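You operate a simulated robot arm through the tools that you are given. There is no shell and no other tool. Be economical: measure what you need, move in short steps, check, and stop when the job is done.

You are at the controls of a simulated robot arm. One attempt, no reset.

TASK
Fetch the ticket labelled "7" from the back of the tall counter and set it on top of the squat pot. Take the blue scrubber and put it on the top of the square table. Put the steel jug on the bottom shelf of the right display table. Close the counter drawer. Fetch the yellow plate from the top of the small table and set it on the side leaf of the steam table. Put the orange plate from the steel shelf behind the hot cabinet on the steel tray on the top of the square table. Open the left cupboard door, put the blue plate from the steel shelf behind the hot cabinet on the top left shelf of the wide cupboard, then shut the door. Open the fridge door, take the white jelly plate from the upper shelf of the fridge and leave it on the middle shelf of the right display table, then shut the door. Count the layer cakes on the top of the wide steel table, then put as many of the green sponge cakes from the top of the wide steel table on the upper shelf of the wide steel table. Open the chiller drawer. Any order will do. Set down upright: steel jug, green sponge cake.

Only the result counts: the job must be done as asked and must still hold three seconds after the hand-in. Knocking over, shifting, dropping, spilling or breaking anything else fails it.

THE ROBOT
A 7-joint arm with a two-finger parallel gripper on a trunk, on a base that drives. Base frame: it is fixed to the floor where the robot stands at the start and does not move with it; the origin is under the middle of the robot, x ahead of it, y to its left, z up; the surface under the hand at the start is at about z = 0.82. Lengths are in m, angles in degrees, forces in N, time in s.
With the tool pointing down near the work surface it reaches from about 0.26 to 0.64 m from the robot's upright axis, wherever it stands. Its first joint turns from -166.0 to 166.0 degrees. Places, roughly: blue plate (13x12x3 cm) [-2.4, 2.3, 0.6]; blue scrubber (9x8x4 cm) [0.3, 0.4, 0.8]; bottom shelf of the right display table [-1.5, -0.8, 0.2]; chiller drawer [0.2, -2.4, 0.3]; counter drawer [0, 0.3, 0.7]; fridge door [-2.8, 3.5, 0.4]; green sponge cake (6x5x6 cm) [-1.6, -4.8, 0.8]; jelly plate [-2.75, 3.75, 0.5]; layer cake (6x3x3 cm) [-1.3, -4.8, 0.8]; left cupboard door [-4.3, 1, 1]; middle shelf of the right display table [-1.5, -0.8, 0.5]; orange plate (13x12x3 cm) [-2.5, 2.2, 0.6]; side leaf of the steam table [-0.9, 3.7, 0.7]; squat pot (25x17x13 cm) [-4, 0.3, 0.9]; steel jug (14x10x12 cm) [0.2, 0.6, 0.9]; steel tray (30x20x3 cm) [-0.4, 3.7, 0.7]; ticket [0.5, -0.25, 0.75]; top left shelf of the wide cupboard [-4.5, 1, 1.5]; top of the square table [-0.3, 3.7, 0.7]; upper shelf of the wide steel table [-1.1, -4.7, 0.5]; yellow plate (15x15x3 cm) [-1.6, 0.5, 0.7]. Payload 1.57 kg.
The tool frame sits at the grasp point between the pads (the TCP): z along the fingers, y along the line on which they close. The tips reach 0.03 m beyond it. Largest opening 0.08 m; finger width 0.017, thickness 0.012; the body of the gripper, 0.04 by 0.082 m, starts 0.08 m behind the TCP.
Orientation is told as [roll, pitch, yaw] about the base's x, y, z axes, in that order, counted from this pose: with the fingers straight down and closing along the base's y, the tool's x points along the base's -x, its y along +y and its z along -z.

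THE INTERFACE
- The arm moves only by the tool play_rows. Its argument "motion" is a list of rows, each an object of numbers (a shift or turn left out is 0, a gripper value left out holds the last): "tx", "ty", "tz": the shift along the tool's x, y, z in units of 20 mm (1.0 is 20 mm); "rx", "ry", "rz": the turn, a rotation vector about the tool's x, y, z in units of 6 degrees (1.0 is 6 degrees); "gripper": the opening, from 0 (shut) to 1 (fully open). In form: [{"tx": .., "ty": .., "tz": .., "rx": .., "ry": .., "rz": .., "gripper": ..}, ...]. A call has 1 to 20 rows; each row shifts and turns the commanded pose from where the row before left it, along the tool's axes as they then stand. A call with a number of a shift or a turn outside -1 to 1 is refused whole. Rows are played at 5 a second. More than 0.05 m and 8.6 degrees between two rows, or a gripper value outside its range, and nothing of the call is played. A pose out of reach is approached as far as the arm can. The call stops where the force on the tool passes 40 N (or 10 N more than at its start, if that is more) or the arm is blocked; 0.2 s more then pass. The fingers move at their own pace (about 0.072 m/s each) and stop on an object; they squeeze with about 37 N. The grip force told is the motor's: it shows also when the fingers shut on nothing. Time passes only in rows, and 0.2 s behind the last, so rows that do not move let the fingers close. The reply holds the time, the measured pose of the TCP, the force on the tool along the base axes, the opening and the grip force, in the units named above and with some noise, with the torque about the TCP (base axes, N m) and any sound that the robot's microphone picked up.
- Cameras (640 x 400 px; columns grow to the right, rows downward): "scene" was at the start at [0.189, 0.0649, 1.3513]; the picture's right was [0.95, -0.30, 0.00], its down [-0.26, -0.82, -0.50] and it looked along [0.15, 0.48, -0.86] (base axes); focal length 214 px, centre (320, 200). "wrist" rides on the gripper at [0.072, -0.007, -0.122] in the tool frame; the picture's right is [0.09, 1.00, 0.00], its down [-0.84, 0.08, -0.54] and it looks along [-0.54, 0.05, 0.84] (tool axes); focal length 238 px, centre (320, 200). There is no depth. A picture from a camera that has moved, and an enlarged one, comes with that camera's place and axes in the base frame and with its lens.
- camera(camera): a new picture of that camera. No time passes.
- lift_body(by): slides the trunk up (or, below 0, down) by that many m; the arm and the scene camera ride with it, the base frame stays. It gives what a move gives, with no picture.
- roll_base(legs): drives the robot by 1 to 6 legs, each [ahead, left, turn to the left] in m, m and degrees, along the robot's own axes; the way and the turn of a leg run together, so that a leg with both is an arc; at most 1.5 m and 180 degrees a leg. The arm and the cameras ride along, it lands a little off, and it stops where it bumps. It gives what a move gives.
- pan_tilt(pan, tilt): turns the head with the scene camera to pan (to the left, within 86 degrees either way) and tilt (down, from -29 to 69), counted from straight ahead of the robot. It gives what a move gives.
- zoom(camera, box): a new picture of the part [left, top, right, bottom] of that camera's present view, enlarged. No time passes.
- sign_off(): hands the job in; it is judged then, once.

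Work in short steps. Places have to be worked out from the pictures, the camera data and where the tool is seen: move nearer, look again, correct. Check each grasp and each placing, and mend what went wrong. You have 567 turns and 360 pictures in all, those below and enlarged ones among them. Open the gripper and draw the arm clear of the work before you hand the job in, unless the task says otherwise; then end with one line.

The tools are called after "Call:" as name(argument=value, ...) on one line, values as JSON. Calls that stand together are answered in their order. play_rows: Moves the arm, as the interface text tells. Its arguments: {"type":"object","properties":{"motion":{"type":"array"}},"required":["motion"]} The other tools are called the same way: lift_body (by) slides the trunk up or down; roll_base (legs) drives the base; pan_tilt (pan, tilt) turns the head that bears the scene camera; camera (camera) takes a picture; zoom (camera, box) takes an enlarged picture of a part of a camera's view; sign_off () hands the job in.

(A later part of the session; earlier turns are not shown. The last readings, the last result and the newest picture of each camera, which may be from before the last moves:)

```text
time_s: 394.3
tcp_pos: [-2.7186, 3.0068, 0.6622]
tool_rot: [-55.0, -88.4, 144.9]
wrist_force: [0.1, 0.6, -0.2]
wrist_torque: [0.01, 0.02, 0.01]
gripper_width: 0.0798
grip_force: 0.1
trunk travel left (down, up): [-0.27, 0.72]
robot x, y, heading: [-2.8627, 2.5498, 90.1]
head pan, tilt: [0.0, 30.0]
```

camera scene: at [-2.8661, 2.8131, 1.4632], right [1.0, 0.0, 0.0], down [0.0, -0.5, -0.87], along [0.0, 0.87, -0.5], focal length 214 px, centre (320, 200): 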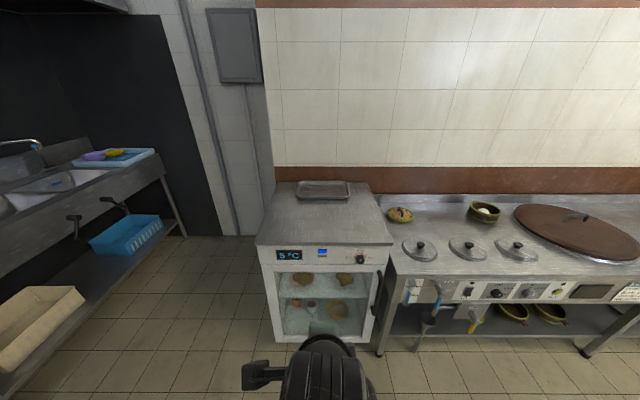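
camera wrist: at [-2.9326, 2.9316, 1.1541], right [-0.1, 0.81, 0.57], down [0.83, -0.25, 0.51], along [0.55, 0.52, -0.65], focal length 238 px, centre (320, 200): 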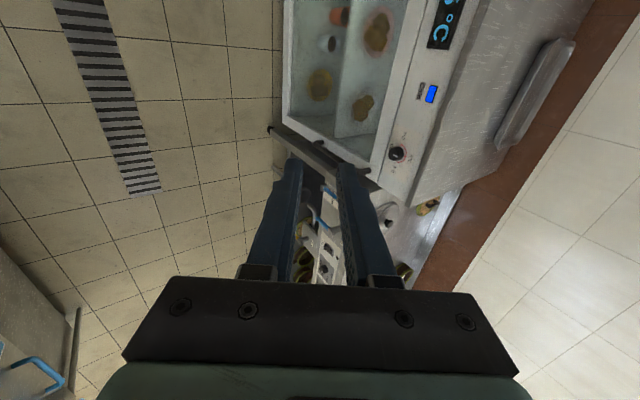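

Call:
lift_body(by=-0.09)

Call:
roll_base(legs=[[0.3, -0.115, 0]])

Call:
camera(camera="wrist")

Call:
camera(camera="scene")

```text
time_s: 395.6
tcp_pos: [-2.718, 3.008, 0.5733]
tool_rot: [-54.0, -88.3, 143.8]
wrist_force: [0.2, -0.4, -0.2]
wrist_torque: [0.0, 0.01, 0.02]
gripper_width: 0.08
grip_force: 0.0
trunk travel left (down, up): [-0.18, 0.81]
robot x, y, heading: [-2.8644, 2.5499, 90.1]
head pan, tilt: [0.0, 30.0]
```

```text
time_s: 397.7
tcp_pos: [-2.6044, 3.3087, 0.5726]
tool_rot: [-54.0, -88.4, 144.0]
wrist_force: [0.0, 0.6, 1.0]
wrist_torque: [0.0, -0.04, -0.01]
gripper_width: 0.0801
grip_force: 0.1
trunk travel left (down, up): [-0.18, 0.81]
robot x, y, heading: [-2.7523, 2.8533, 90.1]
head pan, tilt: [0.0, 30.0]
```

```text
243 pictures are left
camera wrist: at [-2.5974, 3.1852, 0.5025], right [-0.99, 0.0, -0.11], down [-0.1, -0.53, 0.84], along [-0.06, 0.85, 0.52], focal length 238 px, centre (320, 200)
```

wrist: 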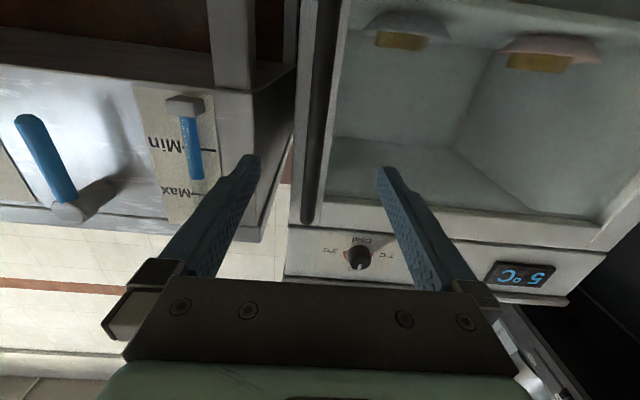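

```text
242 pictures are left
camera scene: at [-2.7531, 3.1143, 0.9733], right [1.0, 0.0, 0.0], down [0.0, -0.5, -0.87], along [0.0, 0.87, -0.5], focal length 214 px, centre (320, 200)
```

scene: 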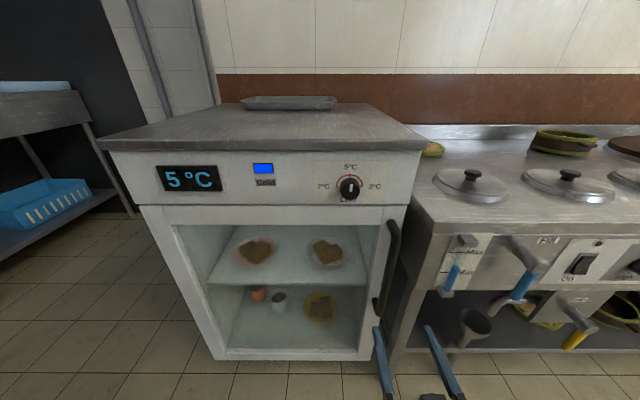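

Handle lines up with the gripper. Narrow the opening and advance.

Call:
play_rows(motion=[{"gripper": 0.55}, {"tz": 0.8}, {"tz": 0.8}, {"tz": 0.8}, {"tz": 0.8}, {"tz": 0.8}, {"tz": 0.6}, {"tz": 0.5}, {"tz": 0.4}, {"tz": 0.4}, {"tz": 0.4}, {"tz": 0.4}])

Call:
camera(camera="wrist")

```text
time_s: 400.3
tcp_pos: [-2.6053, 3.4431, 0.5712]
tool_rot: [-53.9, -88.4, 143.8]
wrist_force: [-0.5, 0.4, 0.5]
wrist_torque: [-0.03, -0.01, 0.04]
gripper_width: 0.0439
grip_force: 0.0
trunk travel left (down, up): [-0.18, 0.81]
robot x, y, heading: [-2.7518, 2.8521, 90.4]
head pan, tilt: [0.0, 30.0]
```

```text
241 pictures are left
camera wrist: at [-2.5969, 3.3194, 0.5004], right [-0.99, 0.0, -0.11], down [-0.1, -0.53, 0.84], along [-0.06, 0.85, 0.52], focal length 238 px, centre (320, 200)
```

wrist: 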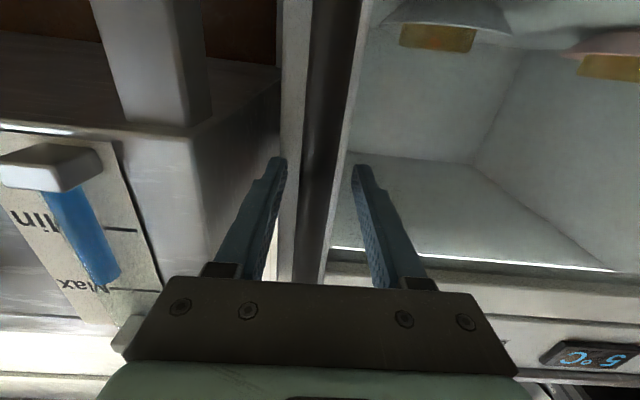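

Call:
play_rows(motion=[{"tz": 0.3}, {"tz": 0.3}, {"tz": 0.2}, {"gripper": 0}, {}, {}, {}])

```text
time_s: 401.9
tcp_pos: [-2.6017, 3.4576, 0.5707]
tool_rot: [-53.3, -88.4, 143.0]
wrist_force: [8.2, -25.3, -0.9]
wrist_torque: [0.27, 0.69, 0.31]
gripper_width: 0.0196
grip_force: 34.0
trunk travel left (down, up): [-0.18, 0.81]
robot x, y, heading: [-2.7462, 2.8501, 89.9]
head pan, tilt: [0.0, 30.0]
```

Gripped. Pull the door along its arc slowly.

Call:
play_rows(motion=[{"tz": -0.3, "rx": 0.1}, {"tz": -0.5, "rx": 0.18, "ty": 0.04}, {"tz": -0.55, "rx": 0.2, "ty": 0.05}, {"tz": -0.55, "rx": 0.2, "ty": 0.05}, {"tz": -0.55, "rx": 0.2, "ty": 0.05}, {"tz": -0.55, "rx": 0.2, "ty": 0.05}, {"tz": -0.55, "rx": 0.2, "ty": 0.05}, {"tz": -0.55, "rx": 0.2, "ty": 0.05}, {"tz": -0.55, "rx": 0.2, "ty": 0.05}, {"tz": -0.55, "rx": 0.2, "ty": 0.05}, {"tz": -0.55, "rx": 0.2, "ty": 0.05}, {"tz": -0.55, "rx": 0.2, "ty": 0.05}])

Call:
camera(camera="scene")

```text
time_s: 404.5
tcp_pos: [-2.6256, 3.3338, 0.5709]
tool_rot: [-61.7, -88.1, 137.5]
wrist_force: [26.4, -9.2, -7.5]
wrist_torque: [-0.4, 0.8, 0.58]
gripper_width: 0.02
grip_force: 33.8
trunk travel left (down, up): [-0.18, 0.81]
robot x, y, heading: [-2.7491, 2.8547, 90.4]
head pan, tilt: [0.0, 30.0]
```

```text
240 pictures are left
camera scene: at [-2.7519, 3.1145, 0.9731], right [1.0, 0.0, 0.0], down [0.0, -0.5, -0.87], along [0.0, 0.87, -0.5], focal length 214 px, centre (320, 200)
```

scene: 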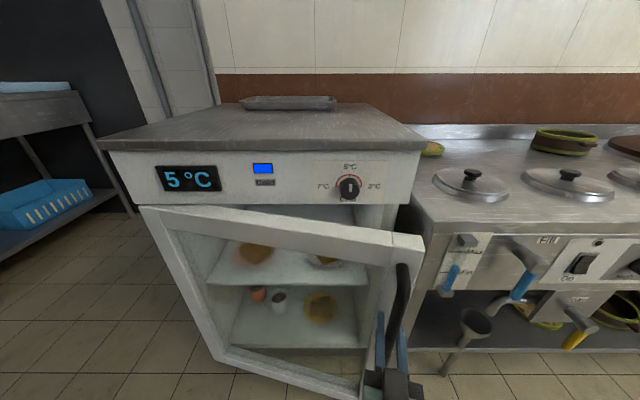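

Call:
play_rows(motion=[{"tz": -0.5, "rx": 0.2, "ty": -0.1}, {"tz": -0.55, "rx": 0.2}, {"tz": -0.55, "rx": 0.2}, {"tz": -0.55, "rx": 0.2}, {"tz": -0.55, "rx": 0.2, "ty": 0.03}, {"tz": -0.55, "rx": 0.2, "ty": 0.03}, {"tz": -0.55, "rx": 0.2, "ty": 0.03}, {"tz": -0.55, "rx": 0.2, "ty": 0.03}, {"tz": -0.55, "rx": 0.2, "ty": 0.03}, {"tz": -0.55, "rx": 0.2, "ty": 0.03}, {"tz": -0.55, "rx": 0.2, "ty": 0.03}, {"tz": -0.55, "rx": 0.2, "ty": 0.03}])

Call:
camera(camera="scene")

```text
time_s: 407.1
tcp_pos: [-2.6795, 3.2146, 0.5711]
tool_rot: [-71.2, -88.4, 133.2]
wrist_force: [-9.0, 4.8, -11.9]
wrist_torque: [0.14, 0.59, -0.04]
gripper_width: 0.02
grip_force: 33.6
trunk travel left (down, up): [-0.18, 0.81]
robot x, y, heading: [-2.7471, 2.8497, 90.2]
head pan, tilt: [0.0, 30.0]
```

```text
239 pictures are left
camera scene: at [-2.7533, 3.1151, 0.9729], right [1.0, 0.0, 0.0], down [0.0, -0.5, -0.87], along [0.0, 0.87, -0.5], focal length 214 px, centre (320, 200)
```

scene: 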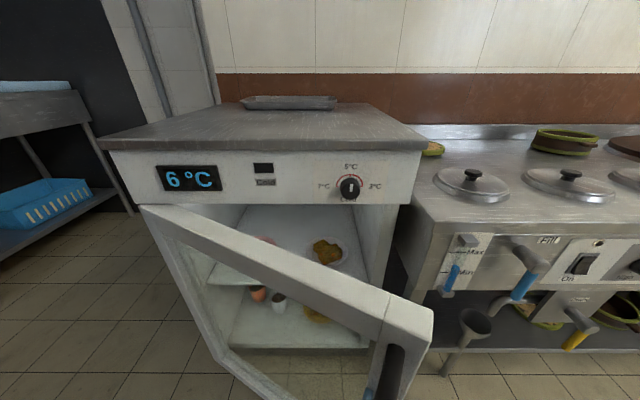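

Door ~30° open. Continue pulling by moving the base along the chord (back and left).

Call:
roll_base(legs=[[-0.11, 0.089, 0]])

Call:
camera(camera="scene")

```text
time_s: 408.7
tcp_pos: [-2.7735, 3.1041, 0.5726]
tool_rot: [-75.2, -89.1, 137.8]
wrist_force: [0.2, -0.7, 0.1]
wrist_torque: [0.14, 0.5, 0.01]
gripper_width: 0.0199
grip_force: 33.2
trunk travel left (down, up): [-0.18, 0.81]
robot x, y, heading: [-2.8419, 2.7441, 90.5]
head pan, tilt: [0.0, 30.0]
stopped in leg 1: the force on the tool passed its limit at 41 N (the readings are from after the stop); the commanded pose is now the measured one
```

```text
238 pictures are left
camera scene: at [-2.8439, 3.003, 0.9733], right [1.0, 0.01, 0.0], down [0.0, -0.5, -0.87], along [0.0, 0.87, -0.5], focal length 214 px, centre (320, 200)
```

scene: 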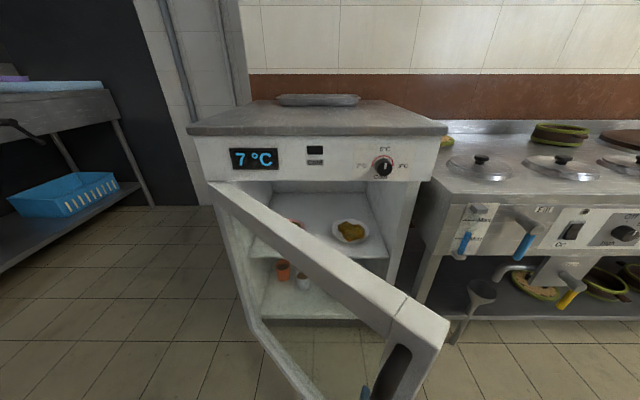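

Call:
play_rows(motion=[{"rx": 0.5}, {"rx": 0.5}, {"rx": 0.5}, {"rx": 0.5}])

Call:
roll_base(legs=[[-0.058, 0.07, 0], [-0.045, 0.084, 0]])

Call:
camera(camera="scene")

```text
time_s: 409.7
tcp_pos: [-2.7715, 3.1032, 0.5729]
tool_rot: [-90.1, -89.0, 140.5]
wrist_force: [10.1, -12.7, -2.3]
wrist_torque: [0.18, 0.72, 0.27]
gripper_width: 0.0199
grip_force: 33.7
trunk travel left (down, up): [-0.18, 0.81]
robot x, y, heading: [-2.837, 2.74, 90.2]
head pan, tilt: [0.0, 30.0]
```

```text
time_s: 411.5
tcp_pos: [-2.9132, 3.0132, 0.5723]
tool_rot: [-81.3, -89.5, 132.4]
wrist_force: [-0.4, 0.2, -0.3]
wrist_torque: [0.22, 0.06, -0.07]
gripper_width: 0.0199
grip_force: 33.4
trunk travel left (down, up): [-0.18, 0.81]
robot x, y, heading: [-2.9767, 2.6485, 90.5]
head pan, tilt: [0.0, 30.0]
stopped in leg 2: the force on the tool passed its limit at 45 N (the readings are from after the stop); the commanded pose is now the measured one
```

```text
237 pictures are left
camera scene: at [-2.9796, 2.9091, 0.9732], right [1.0, 0.01, 0.0], down [0.0, -0.5, -0.87], along [-0.01, 0.87, -0.5], focal length 214 px, centre (320, 200)
```

scene: 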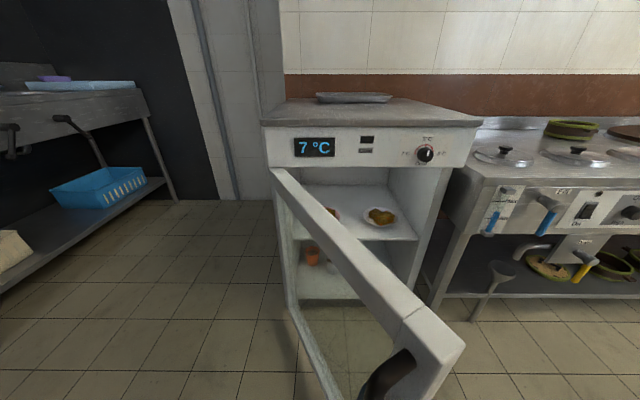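

Call:
play_rows(motion=[{"rx": 0.5}, {"rx": 0.5}, {"rx": 0.5}, {"rx": 0.5}])

Call:
roll_base(legs=[[-0.035, 0.085, 0]])

Call:
roll_base(legs=[[-0.02, 0.085, 0]])

Call:
camera(camera="scene")

```text
time_s: 412.5
tcp_pos: [-2.9123, 3.0125, 0.5728]
tool_rot: [-94.0, -89.5, 133.0]
wrist_force: [3.9, -10.0, -6.8]
wrist_torque: [0.6, -0.05, 0.2]
gripper_width: 0.0199
grip_force: 33.6
trunk travel left (down, up): [-0.18, 0.81]
robot x, y, heading: [-2.9782, 2.6468, 90.5]
head pan, tilt: [0.0, 30.0]
```

```text
time_s: 413.9
tcp_pos: [-3.0054, 2.9825, 0.5736]
tool_rot: [-54.6, -89.7, 94.8]
wrist_force: [0.3, -0.3, -0.7]
wrist_torque: [0.13, -0.06, 0.01]
gripper_width: 0.0198
grip_force: 33.3
trunk travel left (down, up): [-0.18, 0.81]
robot x, y, heading: [-3.0636, 2.613, 90.6]
head pan, tilt: [0.0, 30.0]
stopped in leg 1: the force on the tool passed its limit at 42 N (the readings are from after the stop); the commanded pose is now the measured one
```

```text
time_s: 415.0
tcp_pos: [-3.0869, 2.9689, 0.5725]
tool_rot: [-1.3, -89.5, 42.6]
wrist_force: [0.4, 0.6, -1.1]
wrist_torque: [0.16, -0.14, 0.04]
gripper_width: 0.0197
grip_force: 34.0
trunk travel left (down, up): [-0.18, 0.81]
robot x, y, heading: [-3.1415, 2.5907, 90.4]
head pan, tilt: [0.0, 30.0]
stopped in leg 1: the force on the tool passed its limit at 51 N (the readings are from after the stop); the commanded pose is now the measured one
```

```text
236 pictures are left
camera scene: at [-3.1435, 2.8556, 0.9732], right [1.0, 0.01, 0.0], down [0.0, -0.5, -0.87], along [-0.01, 0.87, -0.5], focal length 214 px, centre (320, 200)
```

scene: 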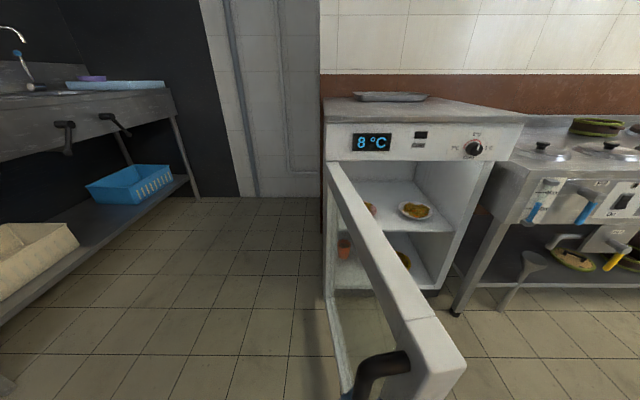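

Door is ~80° open. Release, back off, and reposition in front of the opening.

Call:
play_rows(motion=[{"gripper": 1}, {}, {}, {"tz": -0.5}, {"tz": -0.8}, {"tz": -0.8}, {"tz": -0.8}, {}])

Call:
roll_base(legs=[[-0.25, 0.05, 0], [0, -0.4, 0]])

Call:
camera(camera="scene")

```text
time_s: 416.8
tcp_pos: [-3.1317, 2.9297, 0.5735]
tool_rot: [-0.8, -89.5, 42.1]
wrist_force: [-0.2, -0.2, 1.4]
wrist_torque: [-0.02, -0.01, 0.02]
gripper_width: 0.0797
grip_force: 0.1
trunk travel left (down, up): [-0.18, 0.81]
robot x, y, heading: [-3.1415, 2.5931, 90.4]
head pan, tilt: [0.0, 30.0]
```

```text
time_s: 420.8
tcp_pos: [-2.7836, 2.6833, 0.5731]
tool_rot: [-1.0, -89.6, 42.5]
wrist_force: [0.4, 0.1, -1.0]
wrist_torque: [0.01, -0.04, 0.03]
gripper_width: 0.0801
grip_force: 0.2
trunk travel left (down, up): [-0.18, 0.81]
robot x, y, heading: [-2.7897, 2.3485, 90.5]
head pan, tilt: [0.0, 30.0]
```

```text
235 pictures are left
camera scene: at [-2.7959, 2.6091, 0.9733], right [1.0, 0.01, 0.0], down [0.01, -0.5, -0.87], along [-0.01, 0.87, -0.5], focal length 214 px, centre (320, 200)
```

scene: 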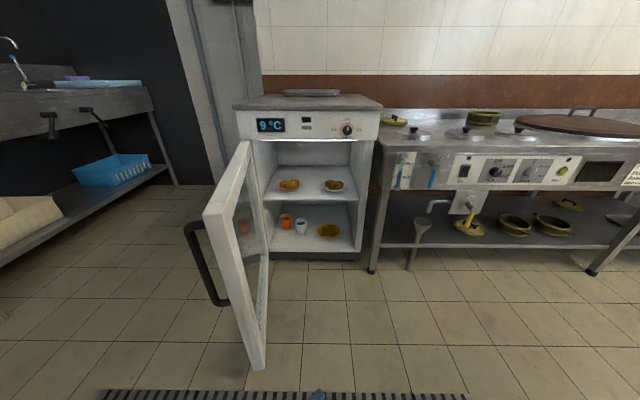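

Call:
zoom(camera="scene", box=[240, 120, 400, 260])

```text
2.86 times, centred on (320, 190) of scene
camera zoom: at [-2.7959, 2.6091, 0.9733], right [1.0, 0.01, 0.0], down [0.01, -0.5, -0.87], along [-0.01, 0.87, -0.5], focal length 613 px, centre (320, 229)
```

zoom: 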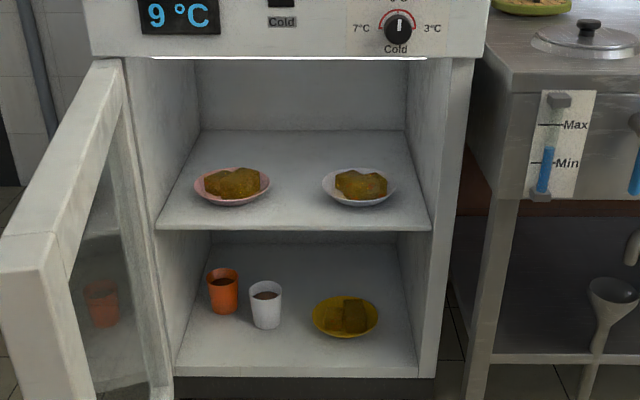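

The white jelly plate sits at ≈[-2.73,3.66], shelf z≈0.44, opening up to 0.745. Reorient: tilt 40°, fingers closing fore-aft.

Call:
play_rows(motion=[{"rx": -0.9, "tz": 0.5}, {"rx": -0.9, "tz": 0.5}, {"rx": -0.9, "tz": 0.5}, {"rx": -0.9, "tz": 0.5}, {"rx": -0.9, "tz": 0.5}, {"rx": -0.9, "tz": 0.5}, {"rx": -0.9, "tz": 0.5}, {"rx": -0.9, "tz": 0.5}, {"rx": -0.9, "tz": 0.5}, {}])

Call:
play_rows(motion=[{"ry": 0.83}, {"ry": 0.83}, {"ry": 0.83}, {"ry": 0.83}, {"ry": 0.83}, {"ry": 0.83}, {"ry": 0.83}, {"ry": 0.83}, {"ry": 0.83}, {"ry": 0.83}, {}])

Call:
play_rows(motion=[{"rz": 1, "gripper": 0.35}, {"rz": 1}, {"rz": 1}, {"rz": 1}, {"rz": 1}, {"rz": 1}, {"rz": 1}, {"rz": 1}, {"rz": 1}, {"rz": 1}, {"rz": 1}, {"rz": 1}, {"rz": 1}, {"rz": 1}, {"rz": 1}, {}])

Call:
camera(camera="scene")

```text
time_s: 423.0
tcp_pos: [-2.7429, 2.7621, 0.5725]
tool_rot: [53.1, -89.5, 37.1]
wrist_force: [-1.2, -0.2, -0.1]
wrist_torque: [-0.02, -0.03, -0.01]
gripper_width: 0.0799
grip_force: 0.1
trunk travel left (down, up): [-0.18, 0.81]
robot x, y, heading: [-2.7915, 2.3486, 90.7]
head pan, tilt: [0.0, 30.0]
```

```text
time_s: 425.4
tcp_pos: [-2.7385, 2.7801, 0.5553]
tool_rot: [0.4, -39.8, 89.8]
wrist_force: [-0.1, 0.5, 0.0]
wrist_torque: [-0.01, 0.01, -0.02]
gripper_width: 0.08
grip_force: 0.0
out of reach, approached as far as the arm can: row 3, 4, 5, 6
trunk travel left (down, up): [-0.18, 0.81]
robot x, y, heading: [-2.7911, 2.347, 90.5]
head pan, tilt: [0.0, 30.0]
```

```text
time_s: 428.8
tcp_pos: [-2.7391, 2.7782, 0.5556]
tool_rot: [40.0, 0.4, 0.1]
wrist_force: [0.2, -0.5, -0.5]
wrist_torque: [0.0, -0.02, 0.0]
gripper_width: 0.0279
grip_force: 0.1
trunk travel left (down, up): [-0.18, 0.81]
robot x, y, heading: [-2.793, 2.3446, 90.9]
head pan, tilt: [0.0, 30.0]
```

```text
233 pictures are left
camera scene: at [-2.7958, 2.6091, 0.9733], right [1.0, 0.01, 0.0], down [0.01, -0.5, -0.87], along [-0.01, 0.87, -0.5], focal length 214 px, centre (320, 200)
```

scene: 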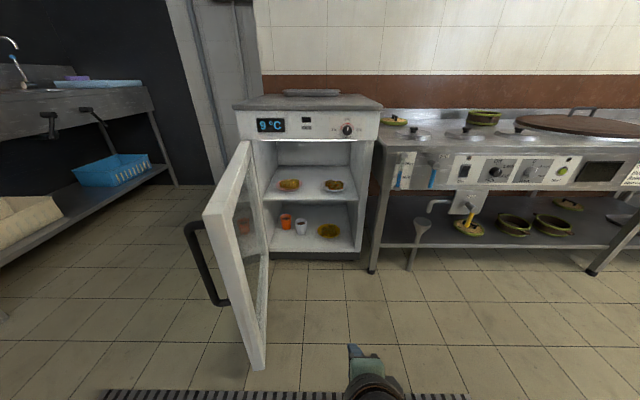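

Call:
roll_base(legs=[[0.5, 0, -0.7]])

Call:
camera(camera="scene")

Call:
camera(camera="wrist")

```text
time_s: 431.7
tcp_pos: [-2.7376, 3.2802, 0.5552]
tool_rot: [39.8, 0.3, -0.6]
wrist_force: [0.7, -0.4, 0.6]
wrist_torque: [0.02, 0.01, 0.01]
gripper_width: 0.0281
grip_force: 0.1
trunk travel left (down, up): [-0.18, 0.81]
robot x, y, heading: [-2.795, 2.8482, 89.8]
head pan, tilt: [0.0, 30.0]
```

```text
232 pictures are left
camera scene: at [-2.796, 3.1103, 0.9733], right [1.0, 0.0, 0.0], down [0.0, -0.5, -0.87], along [0.0, 0.87, -0.5], focal length 214 px, centre (320, 200)
```

scene: 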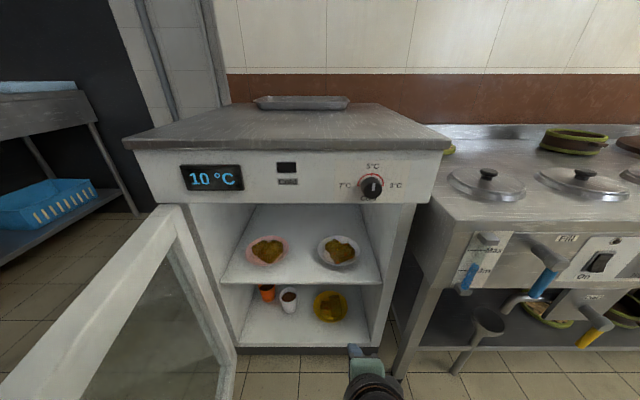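

```text
231 pictures are left
camera wrist: at [-2.8098, 3.1963, 0.6447], right [-0.08, 0.76, 0.64], down [0.84, -0.3, 0.46], along [0.54, 0.57, -0.62], focal length 238 px, centre (320, 200)
```

wrist: 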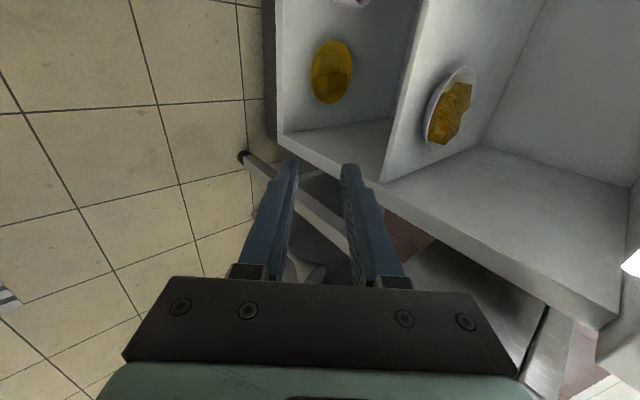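

Call:
zoom(camera="scene", box=[290, 215, 390, 285])

Call:
zoom(camera="wrist", box=[380, 40, 540, 180])

```text
5.71 times, centred on (340, 250) of scene
camera zoom: at [-2.796, 3.1103, 0.9733], right [1.0, 0.0, 0.0], down [0.0, -0.5, -0.87], along [0.0, 0.87, -0.5], focal length 1226 px, centre (206, -86)
```

zoom: 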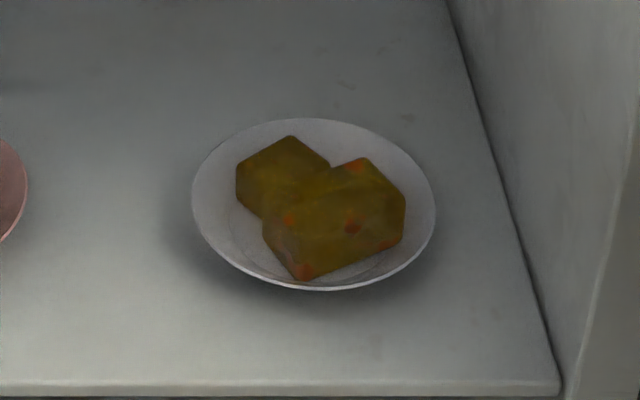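

```text
2.86 times, centred on (460, 110) of wrist
camera zoom: at [-2.8098, 3.1963, 0.6447], right [-0.08, 0.76, 0.64], down [0.84, -0.3, 0.46], along [0.54, 0.57, -0.62], focal length 681 px, centre (-80, 457)
```

zoom: 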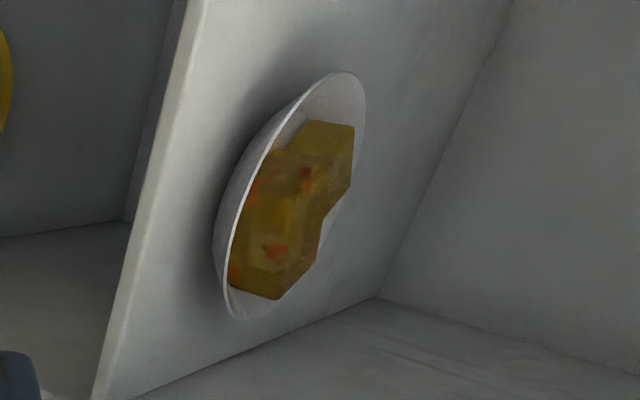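

The jelly sits close to the front rim, but the front-left has a clear gap. I'll grip there: rotate the tool ~37° clockwise, and move the base in.

Call:
roll_base(legs=[[0.18, -0.06, 0]])

Call:
play_rows(motion=[{"ry": -0.565, "rz": 0.673, "gripper": 0.33}, {"ry": -0.565, "rz": 0.673}, {"ry": -0.565, "rz": 0.673}, {"ry": -0.565, "rz": 0.673}, {"ry": -0.565, "rz": 0.673}, {"ry": -0.565, "rz": 0.673}, {"ry": -0.565, "rz": 0.673}, {}])

Call:
camera(camera="wrist")

```text
time_s: 433.3
tcp_pos: [-2.6781, 3.4595, 0.5547]
tool_rot: [39.9, 0.3, -0.5]
wrist_force: [0.5, -0.1, 0.1]
wrist_torque: [-0.03, 0.0, -0.03]
gripper_width: 0.0281
grip_force: 0.1
trunk travel left (down, up): [-0.18, 0.81]
robot x, y, heading: [-2.7364, 3.0263, 90.3]
head pan, tilt: [0.0, 30.0]
```

```text
time_s: 435.1
tcp_pos: [-2.6792, 3.4599, 0.5558]
tool_rot: [39.7, 0.1, -37.5]
wrist_force: [0.1, 0.3, -0.6]
wrist_torque: [0.02, -0.03, 0.01]
gripper_width: 0.0261
grip_force: 0.1
trunk travel left (down, up): [-0.18, 0.81]
robot x, y, heading: [-2.7382, 3.0302, 89.9]
head pan, tilt: [0.0, 30.0]
```

```text
228 pictures are left
camera wrist: at [-2.7861, 3.4371, 0.645], right [0.39, 0.66, 0.64], down [0.49, -0.74, 0.46], along [0.78, 0.13, -0.62], focal length 238 px, centre (320, 200)
```

wrist: 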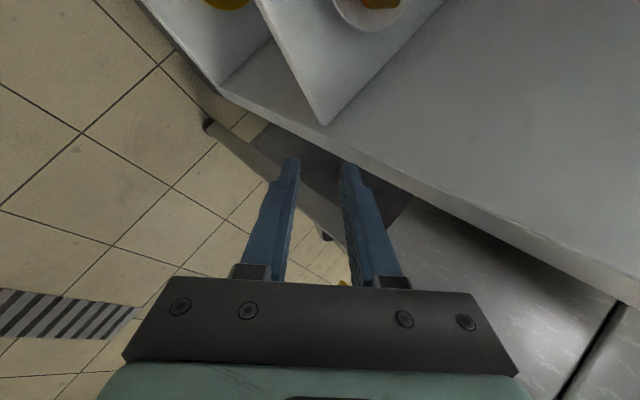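

Call:
play_rows(motion=[{"tx": 0.84, "ty": -0.1, "tz": 0.1}, {"tx": 0.84, "ty": -0.1, "tz": 0.1}, {"tx": 0.84, "ty": -0.1, "tz": 0.1}, {"tx": 0.84, "ty": -0.1, "tz": 0.1}, {"tx": 0.84, "ty": -0.1, "tz": 0.1}, {"tx": 0.84, "ty": -0.1, "tz": 0.1}, {"tx": 0.84, "ty": -0.1, "tz": 0.1}, {"tx": 0.84, "ty": -0.1, "tz": 0.1}, {"tx": 0.84, "ty": -0.1, "tz": 0.1}, {"tx": 0.84, "ty": -0.1, "tz": 0.1}, {}])

Call:
camera(camera="wrist")

Call:
camera(camera="scene")

```text
time_s: 437.5
tcp_pos: [-2.815, 3.5604, 0.5268]
tool_rot: [39.6, 0.2, -37.4]
wrist_force: [0.1, -0.5, -0.4]
wrist_torque: [0.02, -0.01, 0.01]
gripper_width: 0.0263
grip_force: 0.0
trunk travel left (down, up): [-0.18, 0.81]
robot x, y, heading: [-2.7326, 3.0292, 90.0]
head pan, tilt: [0.0, 30.0]
```

```text
227 pictures are left
camera wrist: at [-2.9213, 3.5375, 0.6172], right [0.39, 0.66, 0.64], down [0.49, -0.74, 0.46], along [0.78, 0.13, -0.62], focal length 238 px, centre (320, 200)
```

wrist: 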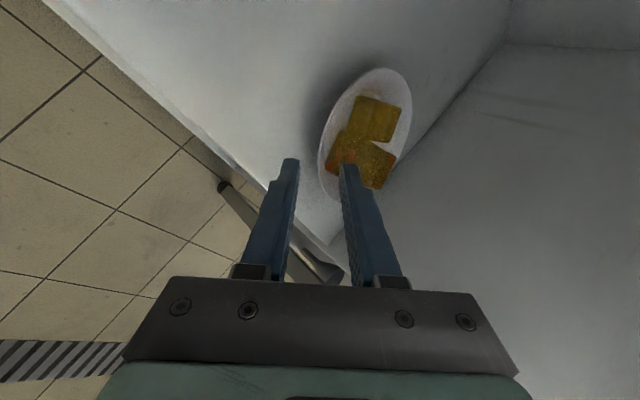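

```text
226 pictures are left
camera scene: at [-2.7369, 3.2908, 0.9732], right [1.0, 0.0, 0.0], down [0.0, -0.5, -0.87], along [0.0, 0.87, -0.5], focal length 214 px, centre (320, 200)
```

scene: 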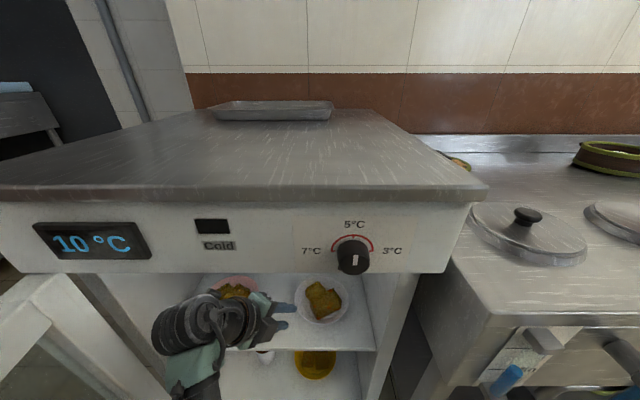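

Call:
zoom(camera="wrist", box=[260, 50, 460, 230])

Call:
zoom(camera="scene", box=[210, 260, 370, 360])

```text
2.22 times, centred on (360, 140) of wrist
camera zoom: at [-2.9213, 3.5375, 0.6172], right [0.39, 0.66, 0.64], down [0.49, -0.74, 0.46], along [0.78, 0.13, -0.62], focal length 530 px, centre (231, 333)
```

zoom: 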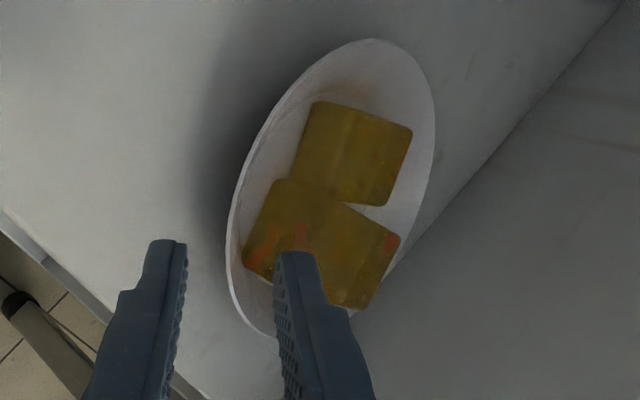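

```text
4.00 times, centred on (290, 310) of scene
camera zoom: at [-2.7369, 3.2908, 0.9732], right [1.0, 0.0, 0.0], down [0.0, -0.5, -0.87], along [0.0, 0.87, -0.5], focal length 858 px, centre (440, -240)
```

zoom: 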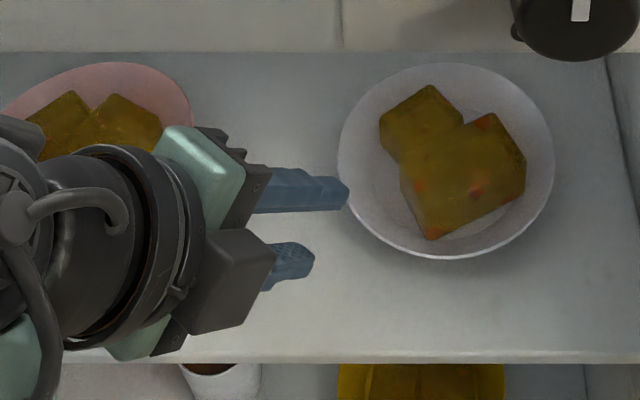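

Gap is larger on the plate's left side; rotate another 15° clockwise and shift.

Call:
play_rows(motion=[{"ry": -0.415, "rz": 0.495}, {"ry": -0.415, "rz": 0.495}, {"ry": -0.415, "rz": 0.495}, {"ry": -0.415, "rz": 0.495}, {"tx": 0.5}, {"tx": 0.5}, {"tx": 0.58, "ty": -0.15, "tz": -0.12}, {}])

Call:
zoom(camera="wrist", box=[260, 50, 460, 230])

Call:
zoom(camera="scene", box=[210, 260, 370, 360])

```text
time_s: 439.3
tcp_pos: [-2.8364, 3.5819, 0.5284]
tool_rot: [39.6, 0.1, -52.9]
wrist_force: [0.0, -0.3, -0.4]
wrist_torque: [0.02, 0.0, -0.01]
gripper_width: 0.0266
grip_force: 0.0
trunk travel left (down, up): [-0.18, 0.81]
robot x, y, heading: [-2.7368, 3.0302, 90.2]
head pan, tilt: [0.0, 30.0]
```

```text
2.22 times, centred on (360, 140) of wrist
camera zoom: at [-2.9454, 3.5896, 0.6174], right [0.56, 0.53, 0.64], down [0.28, -0.84, 0.46], along [0.78, -0.08, -0.62], focal length 530 px, centre (231, 333)
```

zoom: 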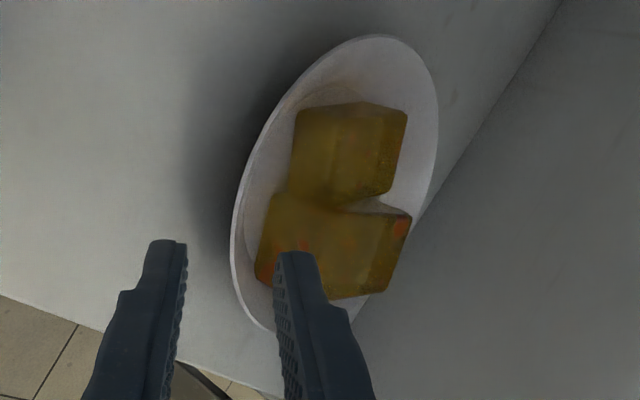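

```text
4.00 times, centred on (290, 310) of scene
camera zoom: at [-2.7369, 3.2908, 0.9732], right [1.0, 0.0, 0.0], down [0.0, -0.5, -0.87], along [0.0, 0.87, -0.5], focal length 858 px, centre (440, -240)
```

zoom: 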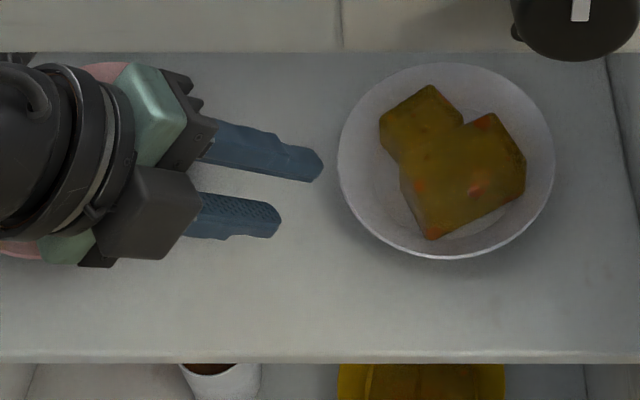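

Clearance to the jelly ≈9 mm. Advance along the tool axis.

Call:
play_rows(motion=[{"tz": 0.6}, {"tz": 0.6}, {"tz": 0.6}, {"tz": 0.5}, {"tz": 0.4}, {}])

Call:
zoom(camera="wrist", box=[260, 50, 460, 230])

Call:
zoom(camera="scene", box=[210, 260, 370, 360])

```text
time_s: 440.7
tcp_pos: [-2.8068, 3.6045, 0.4871]
tool_rot: [39.7, 0.2, -52.9]
wrist_force: [0.2, 0.2, -0.2]
wrist_torque: [-0.03, 0.0, 0.02]
gripper_width: 0.0263
grip_force: 0.1
trunk travel left (down, up): [-0.18, 0.81]
robot x, y, heading: [-2.7384, 3.0262, 90.1]
head pan, tilt: [0.0, 30.0]
```

```text
2.22 times, centred on (360, 140) of wrist
camera zoom: at [-2.9174, 3.6109, 0.5754], right [0.56, 0.53, 0.64], down [0.28, -0.84, 0.46], along [0.78, -0.08, -0.62], focal length 530 px, centre (231, 333)
```

zoom: 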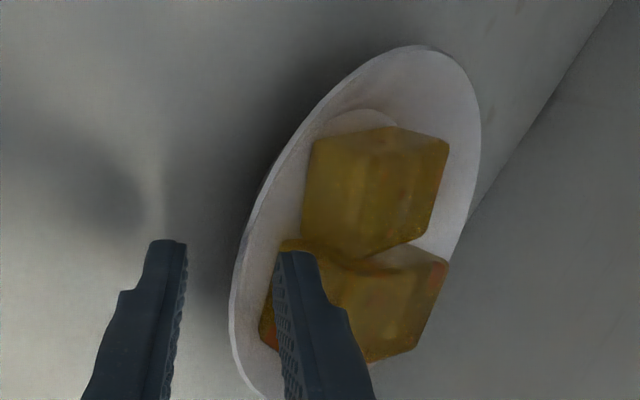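

```text
4.00 times, centred on (290, 310) of scene
camera zoom: at [-2.7369, 3.2908, 0.9732], right [1.0, 0.0, 0.0], down [0.0, -0.5, -0.87], along [0.0, 0.87, -0.5], focal length 858 px, centre (440, -240)
```

zoom: 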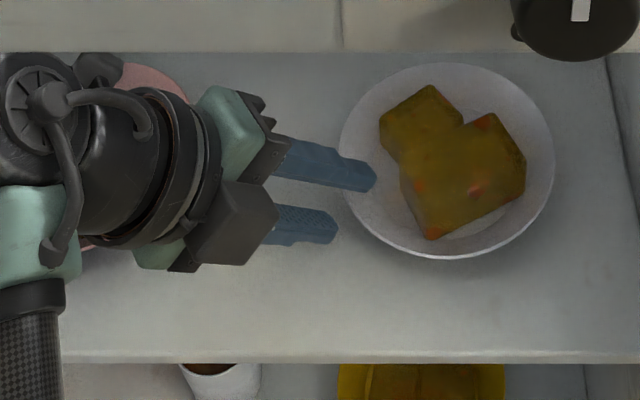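

Call:
play_rows(motion=[{"tz": 0.3}, {"tz": 0.25}, {"tz": 0.15}, {}])

Call:
zoom(camera="scene", box=[210, 260, 370, 360])

```text
time_s: 441.7
tcp_pos: [-2.8032, 3.6082, 0.4781]
tool_rot: [39.9, 0.4, -52.8]
wrist_force: [-9.4, -21.3, 24.6]
wrist_torque: [-0.85, 0.34, -0.08]
gripper_width: 0.0265
grip_force: 0.7
trunk travel left (down, up): [-0.18, 0.81]
robot x, y, heading: [-2.735, 3.0282, 89.9]
head pan, tilt: [0.0, 30.0]
```

```text
4.00 times, centred on (290, 310) of scene
camera zoom: at [-2.7371, 3.2887, 0.9743], right [1.0, 0.0, 0.0], down [0.0, -0.5, -0.87], along [0.0, 0.87, -0.5], focal length 858 px, centre (440, -240)
```

zoom: 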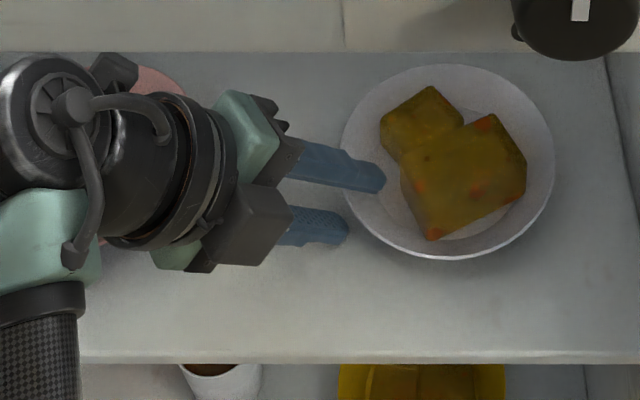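

Unexpected lateral force; back off slightly and check.

Call:
play_rows(motion=[{"tz": -0.2}, {}])

Call:
camera(camera="scene")

Call:
camera(camera="wrist")

```text
time_s: 442.3
tcp_pos: [-2.8033, 3.6076, 0.4789]
tool_rot: [39.7, 0.2, -53.0]
wrist_force: [-3.5, 2.0, 5.0]
wrist_torque: [0.11, 0.16, 0.02]
gripper_width: 0.0249
grip_force: 0.1
trunk travel left (down, up): [-0.18, 0.81]
robot x, y, heading: [-2.736, 3.0274, 90.1]
head pan, tilt: [0.0, 30.0]
```

```text
218 pictures are left
camera scene: at [-2.7369, 3.2909, 0.9731], right [1.0, 0.0, 0.0], down [0.0, -0.5, -0.87], along [0.0, 0.87, -0.5], focal length 214 px, centre (320, 200)
```

scene: 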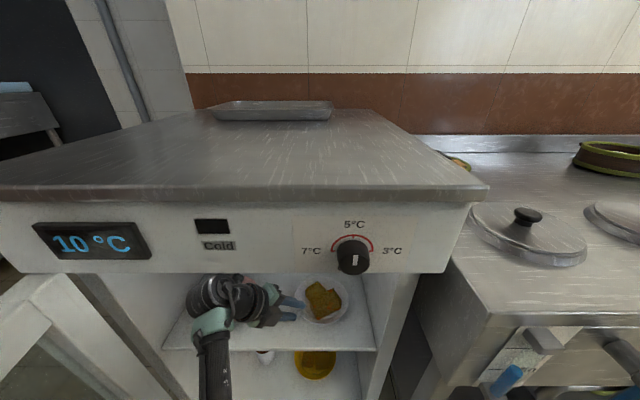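

```text
217 pictures are left
camera wrist: at [-2.9124, 3.6148, 0.5677], right [0.56, 0.53, 0.64], down [0.28, -0.84, 0.46], along [0.78, -0.08, -0.62], focal length 238 px, centre (320, 200)
```

wrist: 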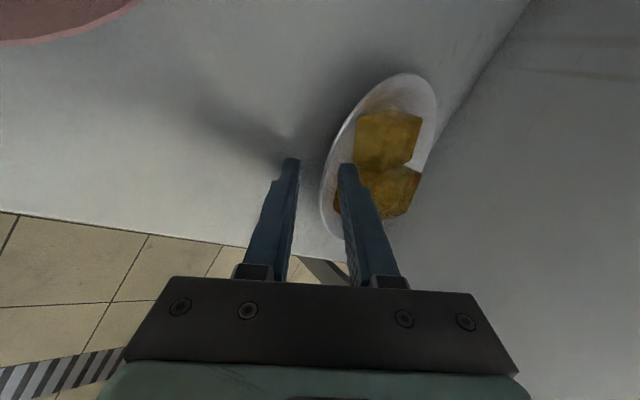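

Most likely the outer fingertip touched the shelf. Raise 2–3 mm and close.

Call:
play_rows(motion=[{"ty": 0.08, "tz": -0.1}, {"gripper": 0.1}, {"gripper": 0}, {}, {}])

Call:
zoom(camera="wrist", box=[260, 50, 460, 230])

Call:
zoom(camera="scene", box=[210, 260, 370, 360])

```text
time_s: 443.5
tcp_pos: [-2.8036, 3.6081, 0.4821]
tool_rot: [39.7, 0.2, -53.0]
wrist_force: [2.2, -1.5, 2.9]
wrist_torque: [0.3, -0.37, -0.24]
gripper_width: 0.008
grip_force: 26.9
trunk travel left (down, up): [-0.18, 0.81]
robot x, y, heading: [-2.7373, 3.0317, 90.2]
head pan, tilt: [0.0, 30.0]
```

```text
2.22 times, centred on (360, 140) of wrist
camera zoom: at [-2.9127, 3.6144, 0.5708], right [0.56, 0.53, 0.64], down [0.28, -0.84, 0.46], along [0.78, -0.08, -0.62], focal length 530 px, centre (231, 333)
```

zoom: 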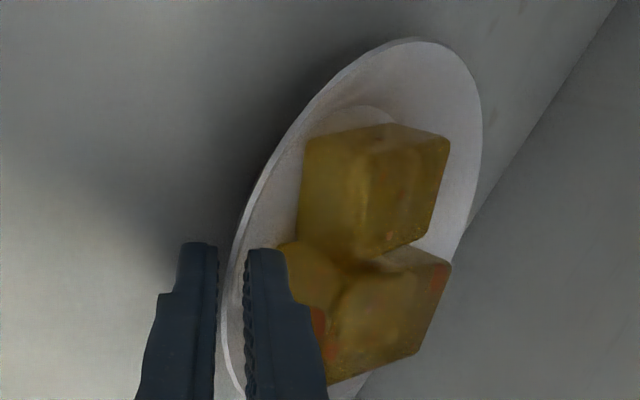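

```text
4.00 times, centred on (290, 310) of scene
camera zoom: at [-2.7369, 3.2906, 0.9734], right [1.0, 0.0, 0.0], down [0.0, -0.5, -0.87], along [0.0, 0.87, -0.5], focal length 858 px, centre (440, -240)
```

zoom: 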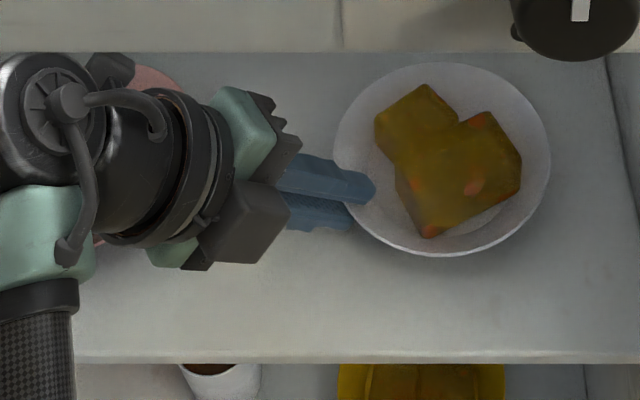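

Gripped. Lift a centimetre slowly and check that the plate stays level.

Call:
play_rows(motion=[{"ty": 0.06, "tz": -0.08}, {"ty": 0.08, "tz": -0.1}, {"ty": 0.1, "tz": -0.12}, {"ty": 0.15, "tz": -0.18}, {}])

Call:
zoom(camera="wrist", box=[260, 50, 460, 230])

Call:
zoom(camera="scene", box=[210, 260, 370, 360])

```text
time_s: 444.7
tcp_pos: [-2.8029, 3.6087, 0.4934]
tool_rot: [39.5, 0.1, -52.9]
wrist_force: [0.1, -0.5, -2.4]
wrist_torque: [-0.08, 0.16, 0.03]
gripper_width: 0.0059
grip_force: 25.5
trunk travel left (down, up): [-0.18, 0.81]
robot x, y, heading: [-2.7354, 3.0295, 89.9]
head pan, tilt: [0.0, 30.0]
```

```text
2.22 times, centred on (360, 140) of wrist
camera zoom: at [-2.9131, 3.6145, 0.5824], right [0.56, 0.54, 0.63], down [0.28, -0.84, 0.47], along [0.78, -0.08, -0.62], focal length 530 px, centre (231, 333)
```

zoom: 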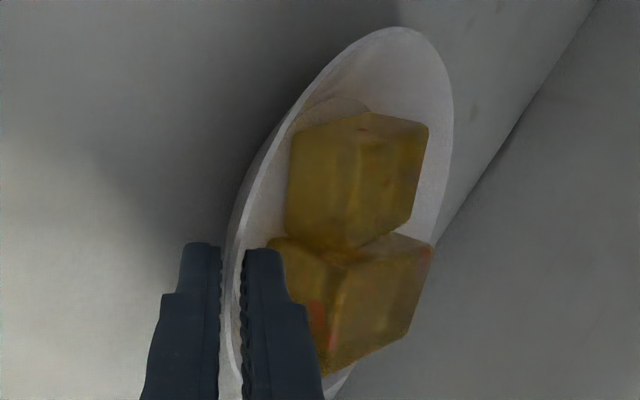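

```text
4.00 times, centred on (290, 310) of scene
camera zoom: at [-2.7369, 3.291, 0.9731], right [1.0, 0.0, 0.0], down [0.0, -0.5, -0.87], along [0.0, 0.87, -0.5], focal length 858 px, centre (440, -240)
```

zoom: 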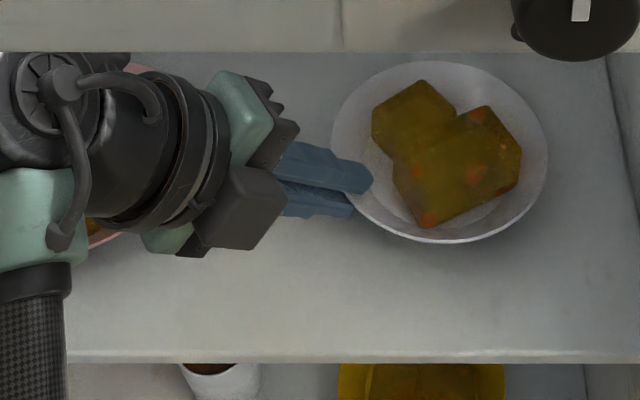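

Call:
play_rows(motion=[{"ty": 0.15, "tz": -0.18}, {"ty": 0.2, "tz": -0.24}, {"ty": 0.2, "tz": -0.24}, {"ty": 0.2, "tz": -0.24}, {}])

Call:
camera(camera="wrist")

Call:
zoom(camera="scene", box=[210, 260, 370, 360])

```text
time_s: 445.9
tcp_pos: [-2.8031, 3.6072, 0.5166]
tool_rot: [39.7, 0.1, -53.0]
wrist_force: [-0.1, -0.1, -2.5]
wrist_torque: [-0.1, 0.16, 0.0]
gripper_width: 0.0057
grip_force: 25.8
trunk travel left (down, up): [-0.18, 0.81]
robot x, y, heading: [-2.7357, 3.0257, 90.1]
head pan, tilt: [0.0, 30.0]
```

```text
212 pictures are left
camera wrist: at [-2.9128, 3.6143, 0.6064], right [0.56, 0.53, 0.64], down [0.28, -0.84, 0.46], along [0.78, -0.08, -0.62], focal length 238 px, centre (320, 200)
```

wrist: 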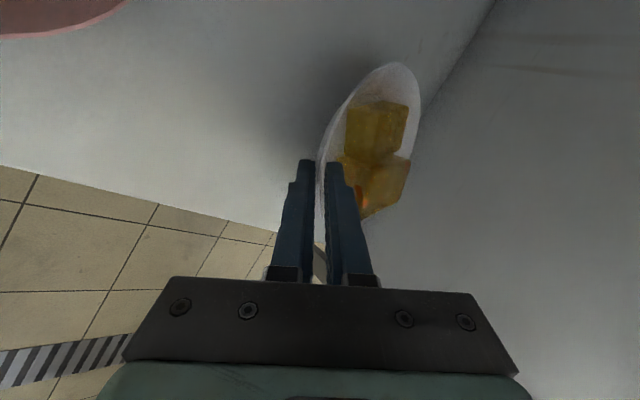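

```text
4.00 times, centred on (290, 310) of scene
camera zoom: at [-2.7369, 3.291, 0.9732], right [1.0, 0.0, 0.0], down [0.0, -0.5, -0.87], along [0.0, 0.87, -0.5], focal length 858 px, centre (440, -240)
```

zoom: 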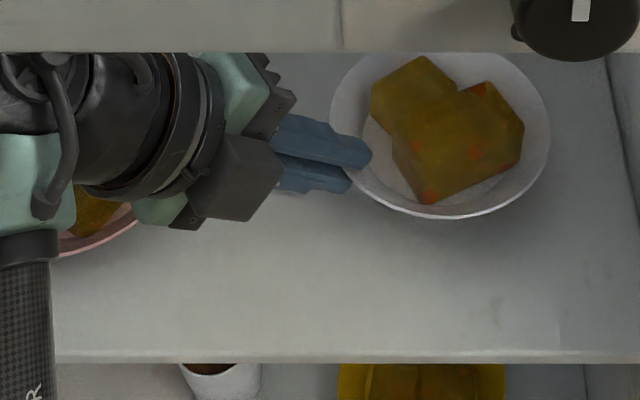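

Held steady. Back the base straight out of the fridge.

Call:
roll_base(legs=[[-0.4, 0, 0]])

Call:
camera(camera="wrist")

Call:
camera(camera="scene")

```text
time_s: 448.4
tcp_pos: [-2.8021, 3.2068, 0.5167]
tool_rot: [39.7, 0.2, -53.1]
wrist_force: [0.3, -0.1, -1.8]
wrist_torque: [-0.12, 0.15, 0.01]
gripper_width: 0.0059
grip_force: 26.1
trunk travel left (down, up): [-0.18, 0.81]
robot x, y, heading: [-2.7378, 2.6289, 89.7]
head pan, tilt: [0.0, 30.0]
```

```text
210 pictures are left
camera wrist: at [-2.9119, 3.2137, 0.606], right [0.56, 0.53, 0.64], down [0.28, -0.84, 0.46], along [0.78, -0.08, -0.62], focal length 238 px, centre (320, 200)
```

wrist: 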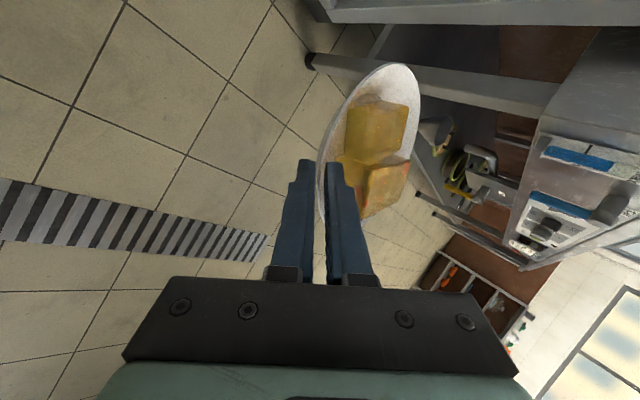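

```text
209 pictures are left
camera scene: at [-2.7364, 2.8902, 0.9732], right [1.0, 0.0, 0.0], down [0.0, -0.5, -0.87], along [0.0, 0.87, -0.5], focal length 214 px, centre (320, 200)
```

scene: 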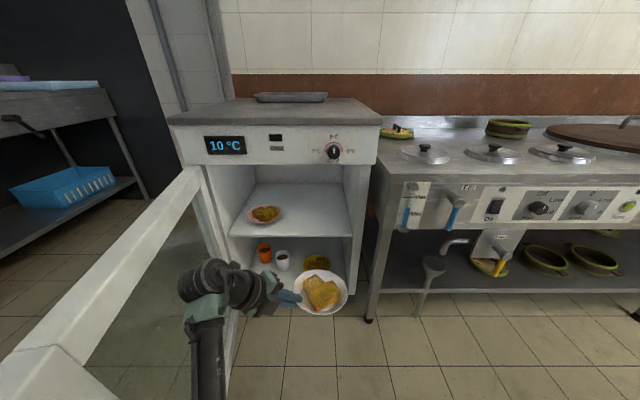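

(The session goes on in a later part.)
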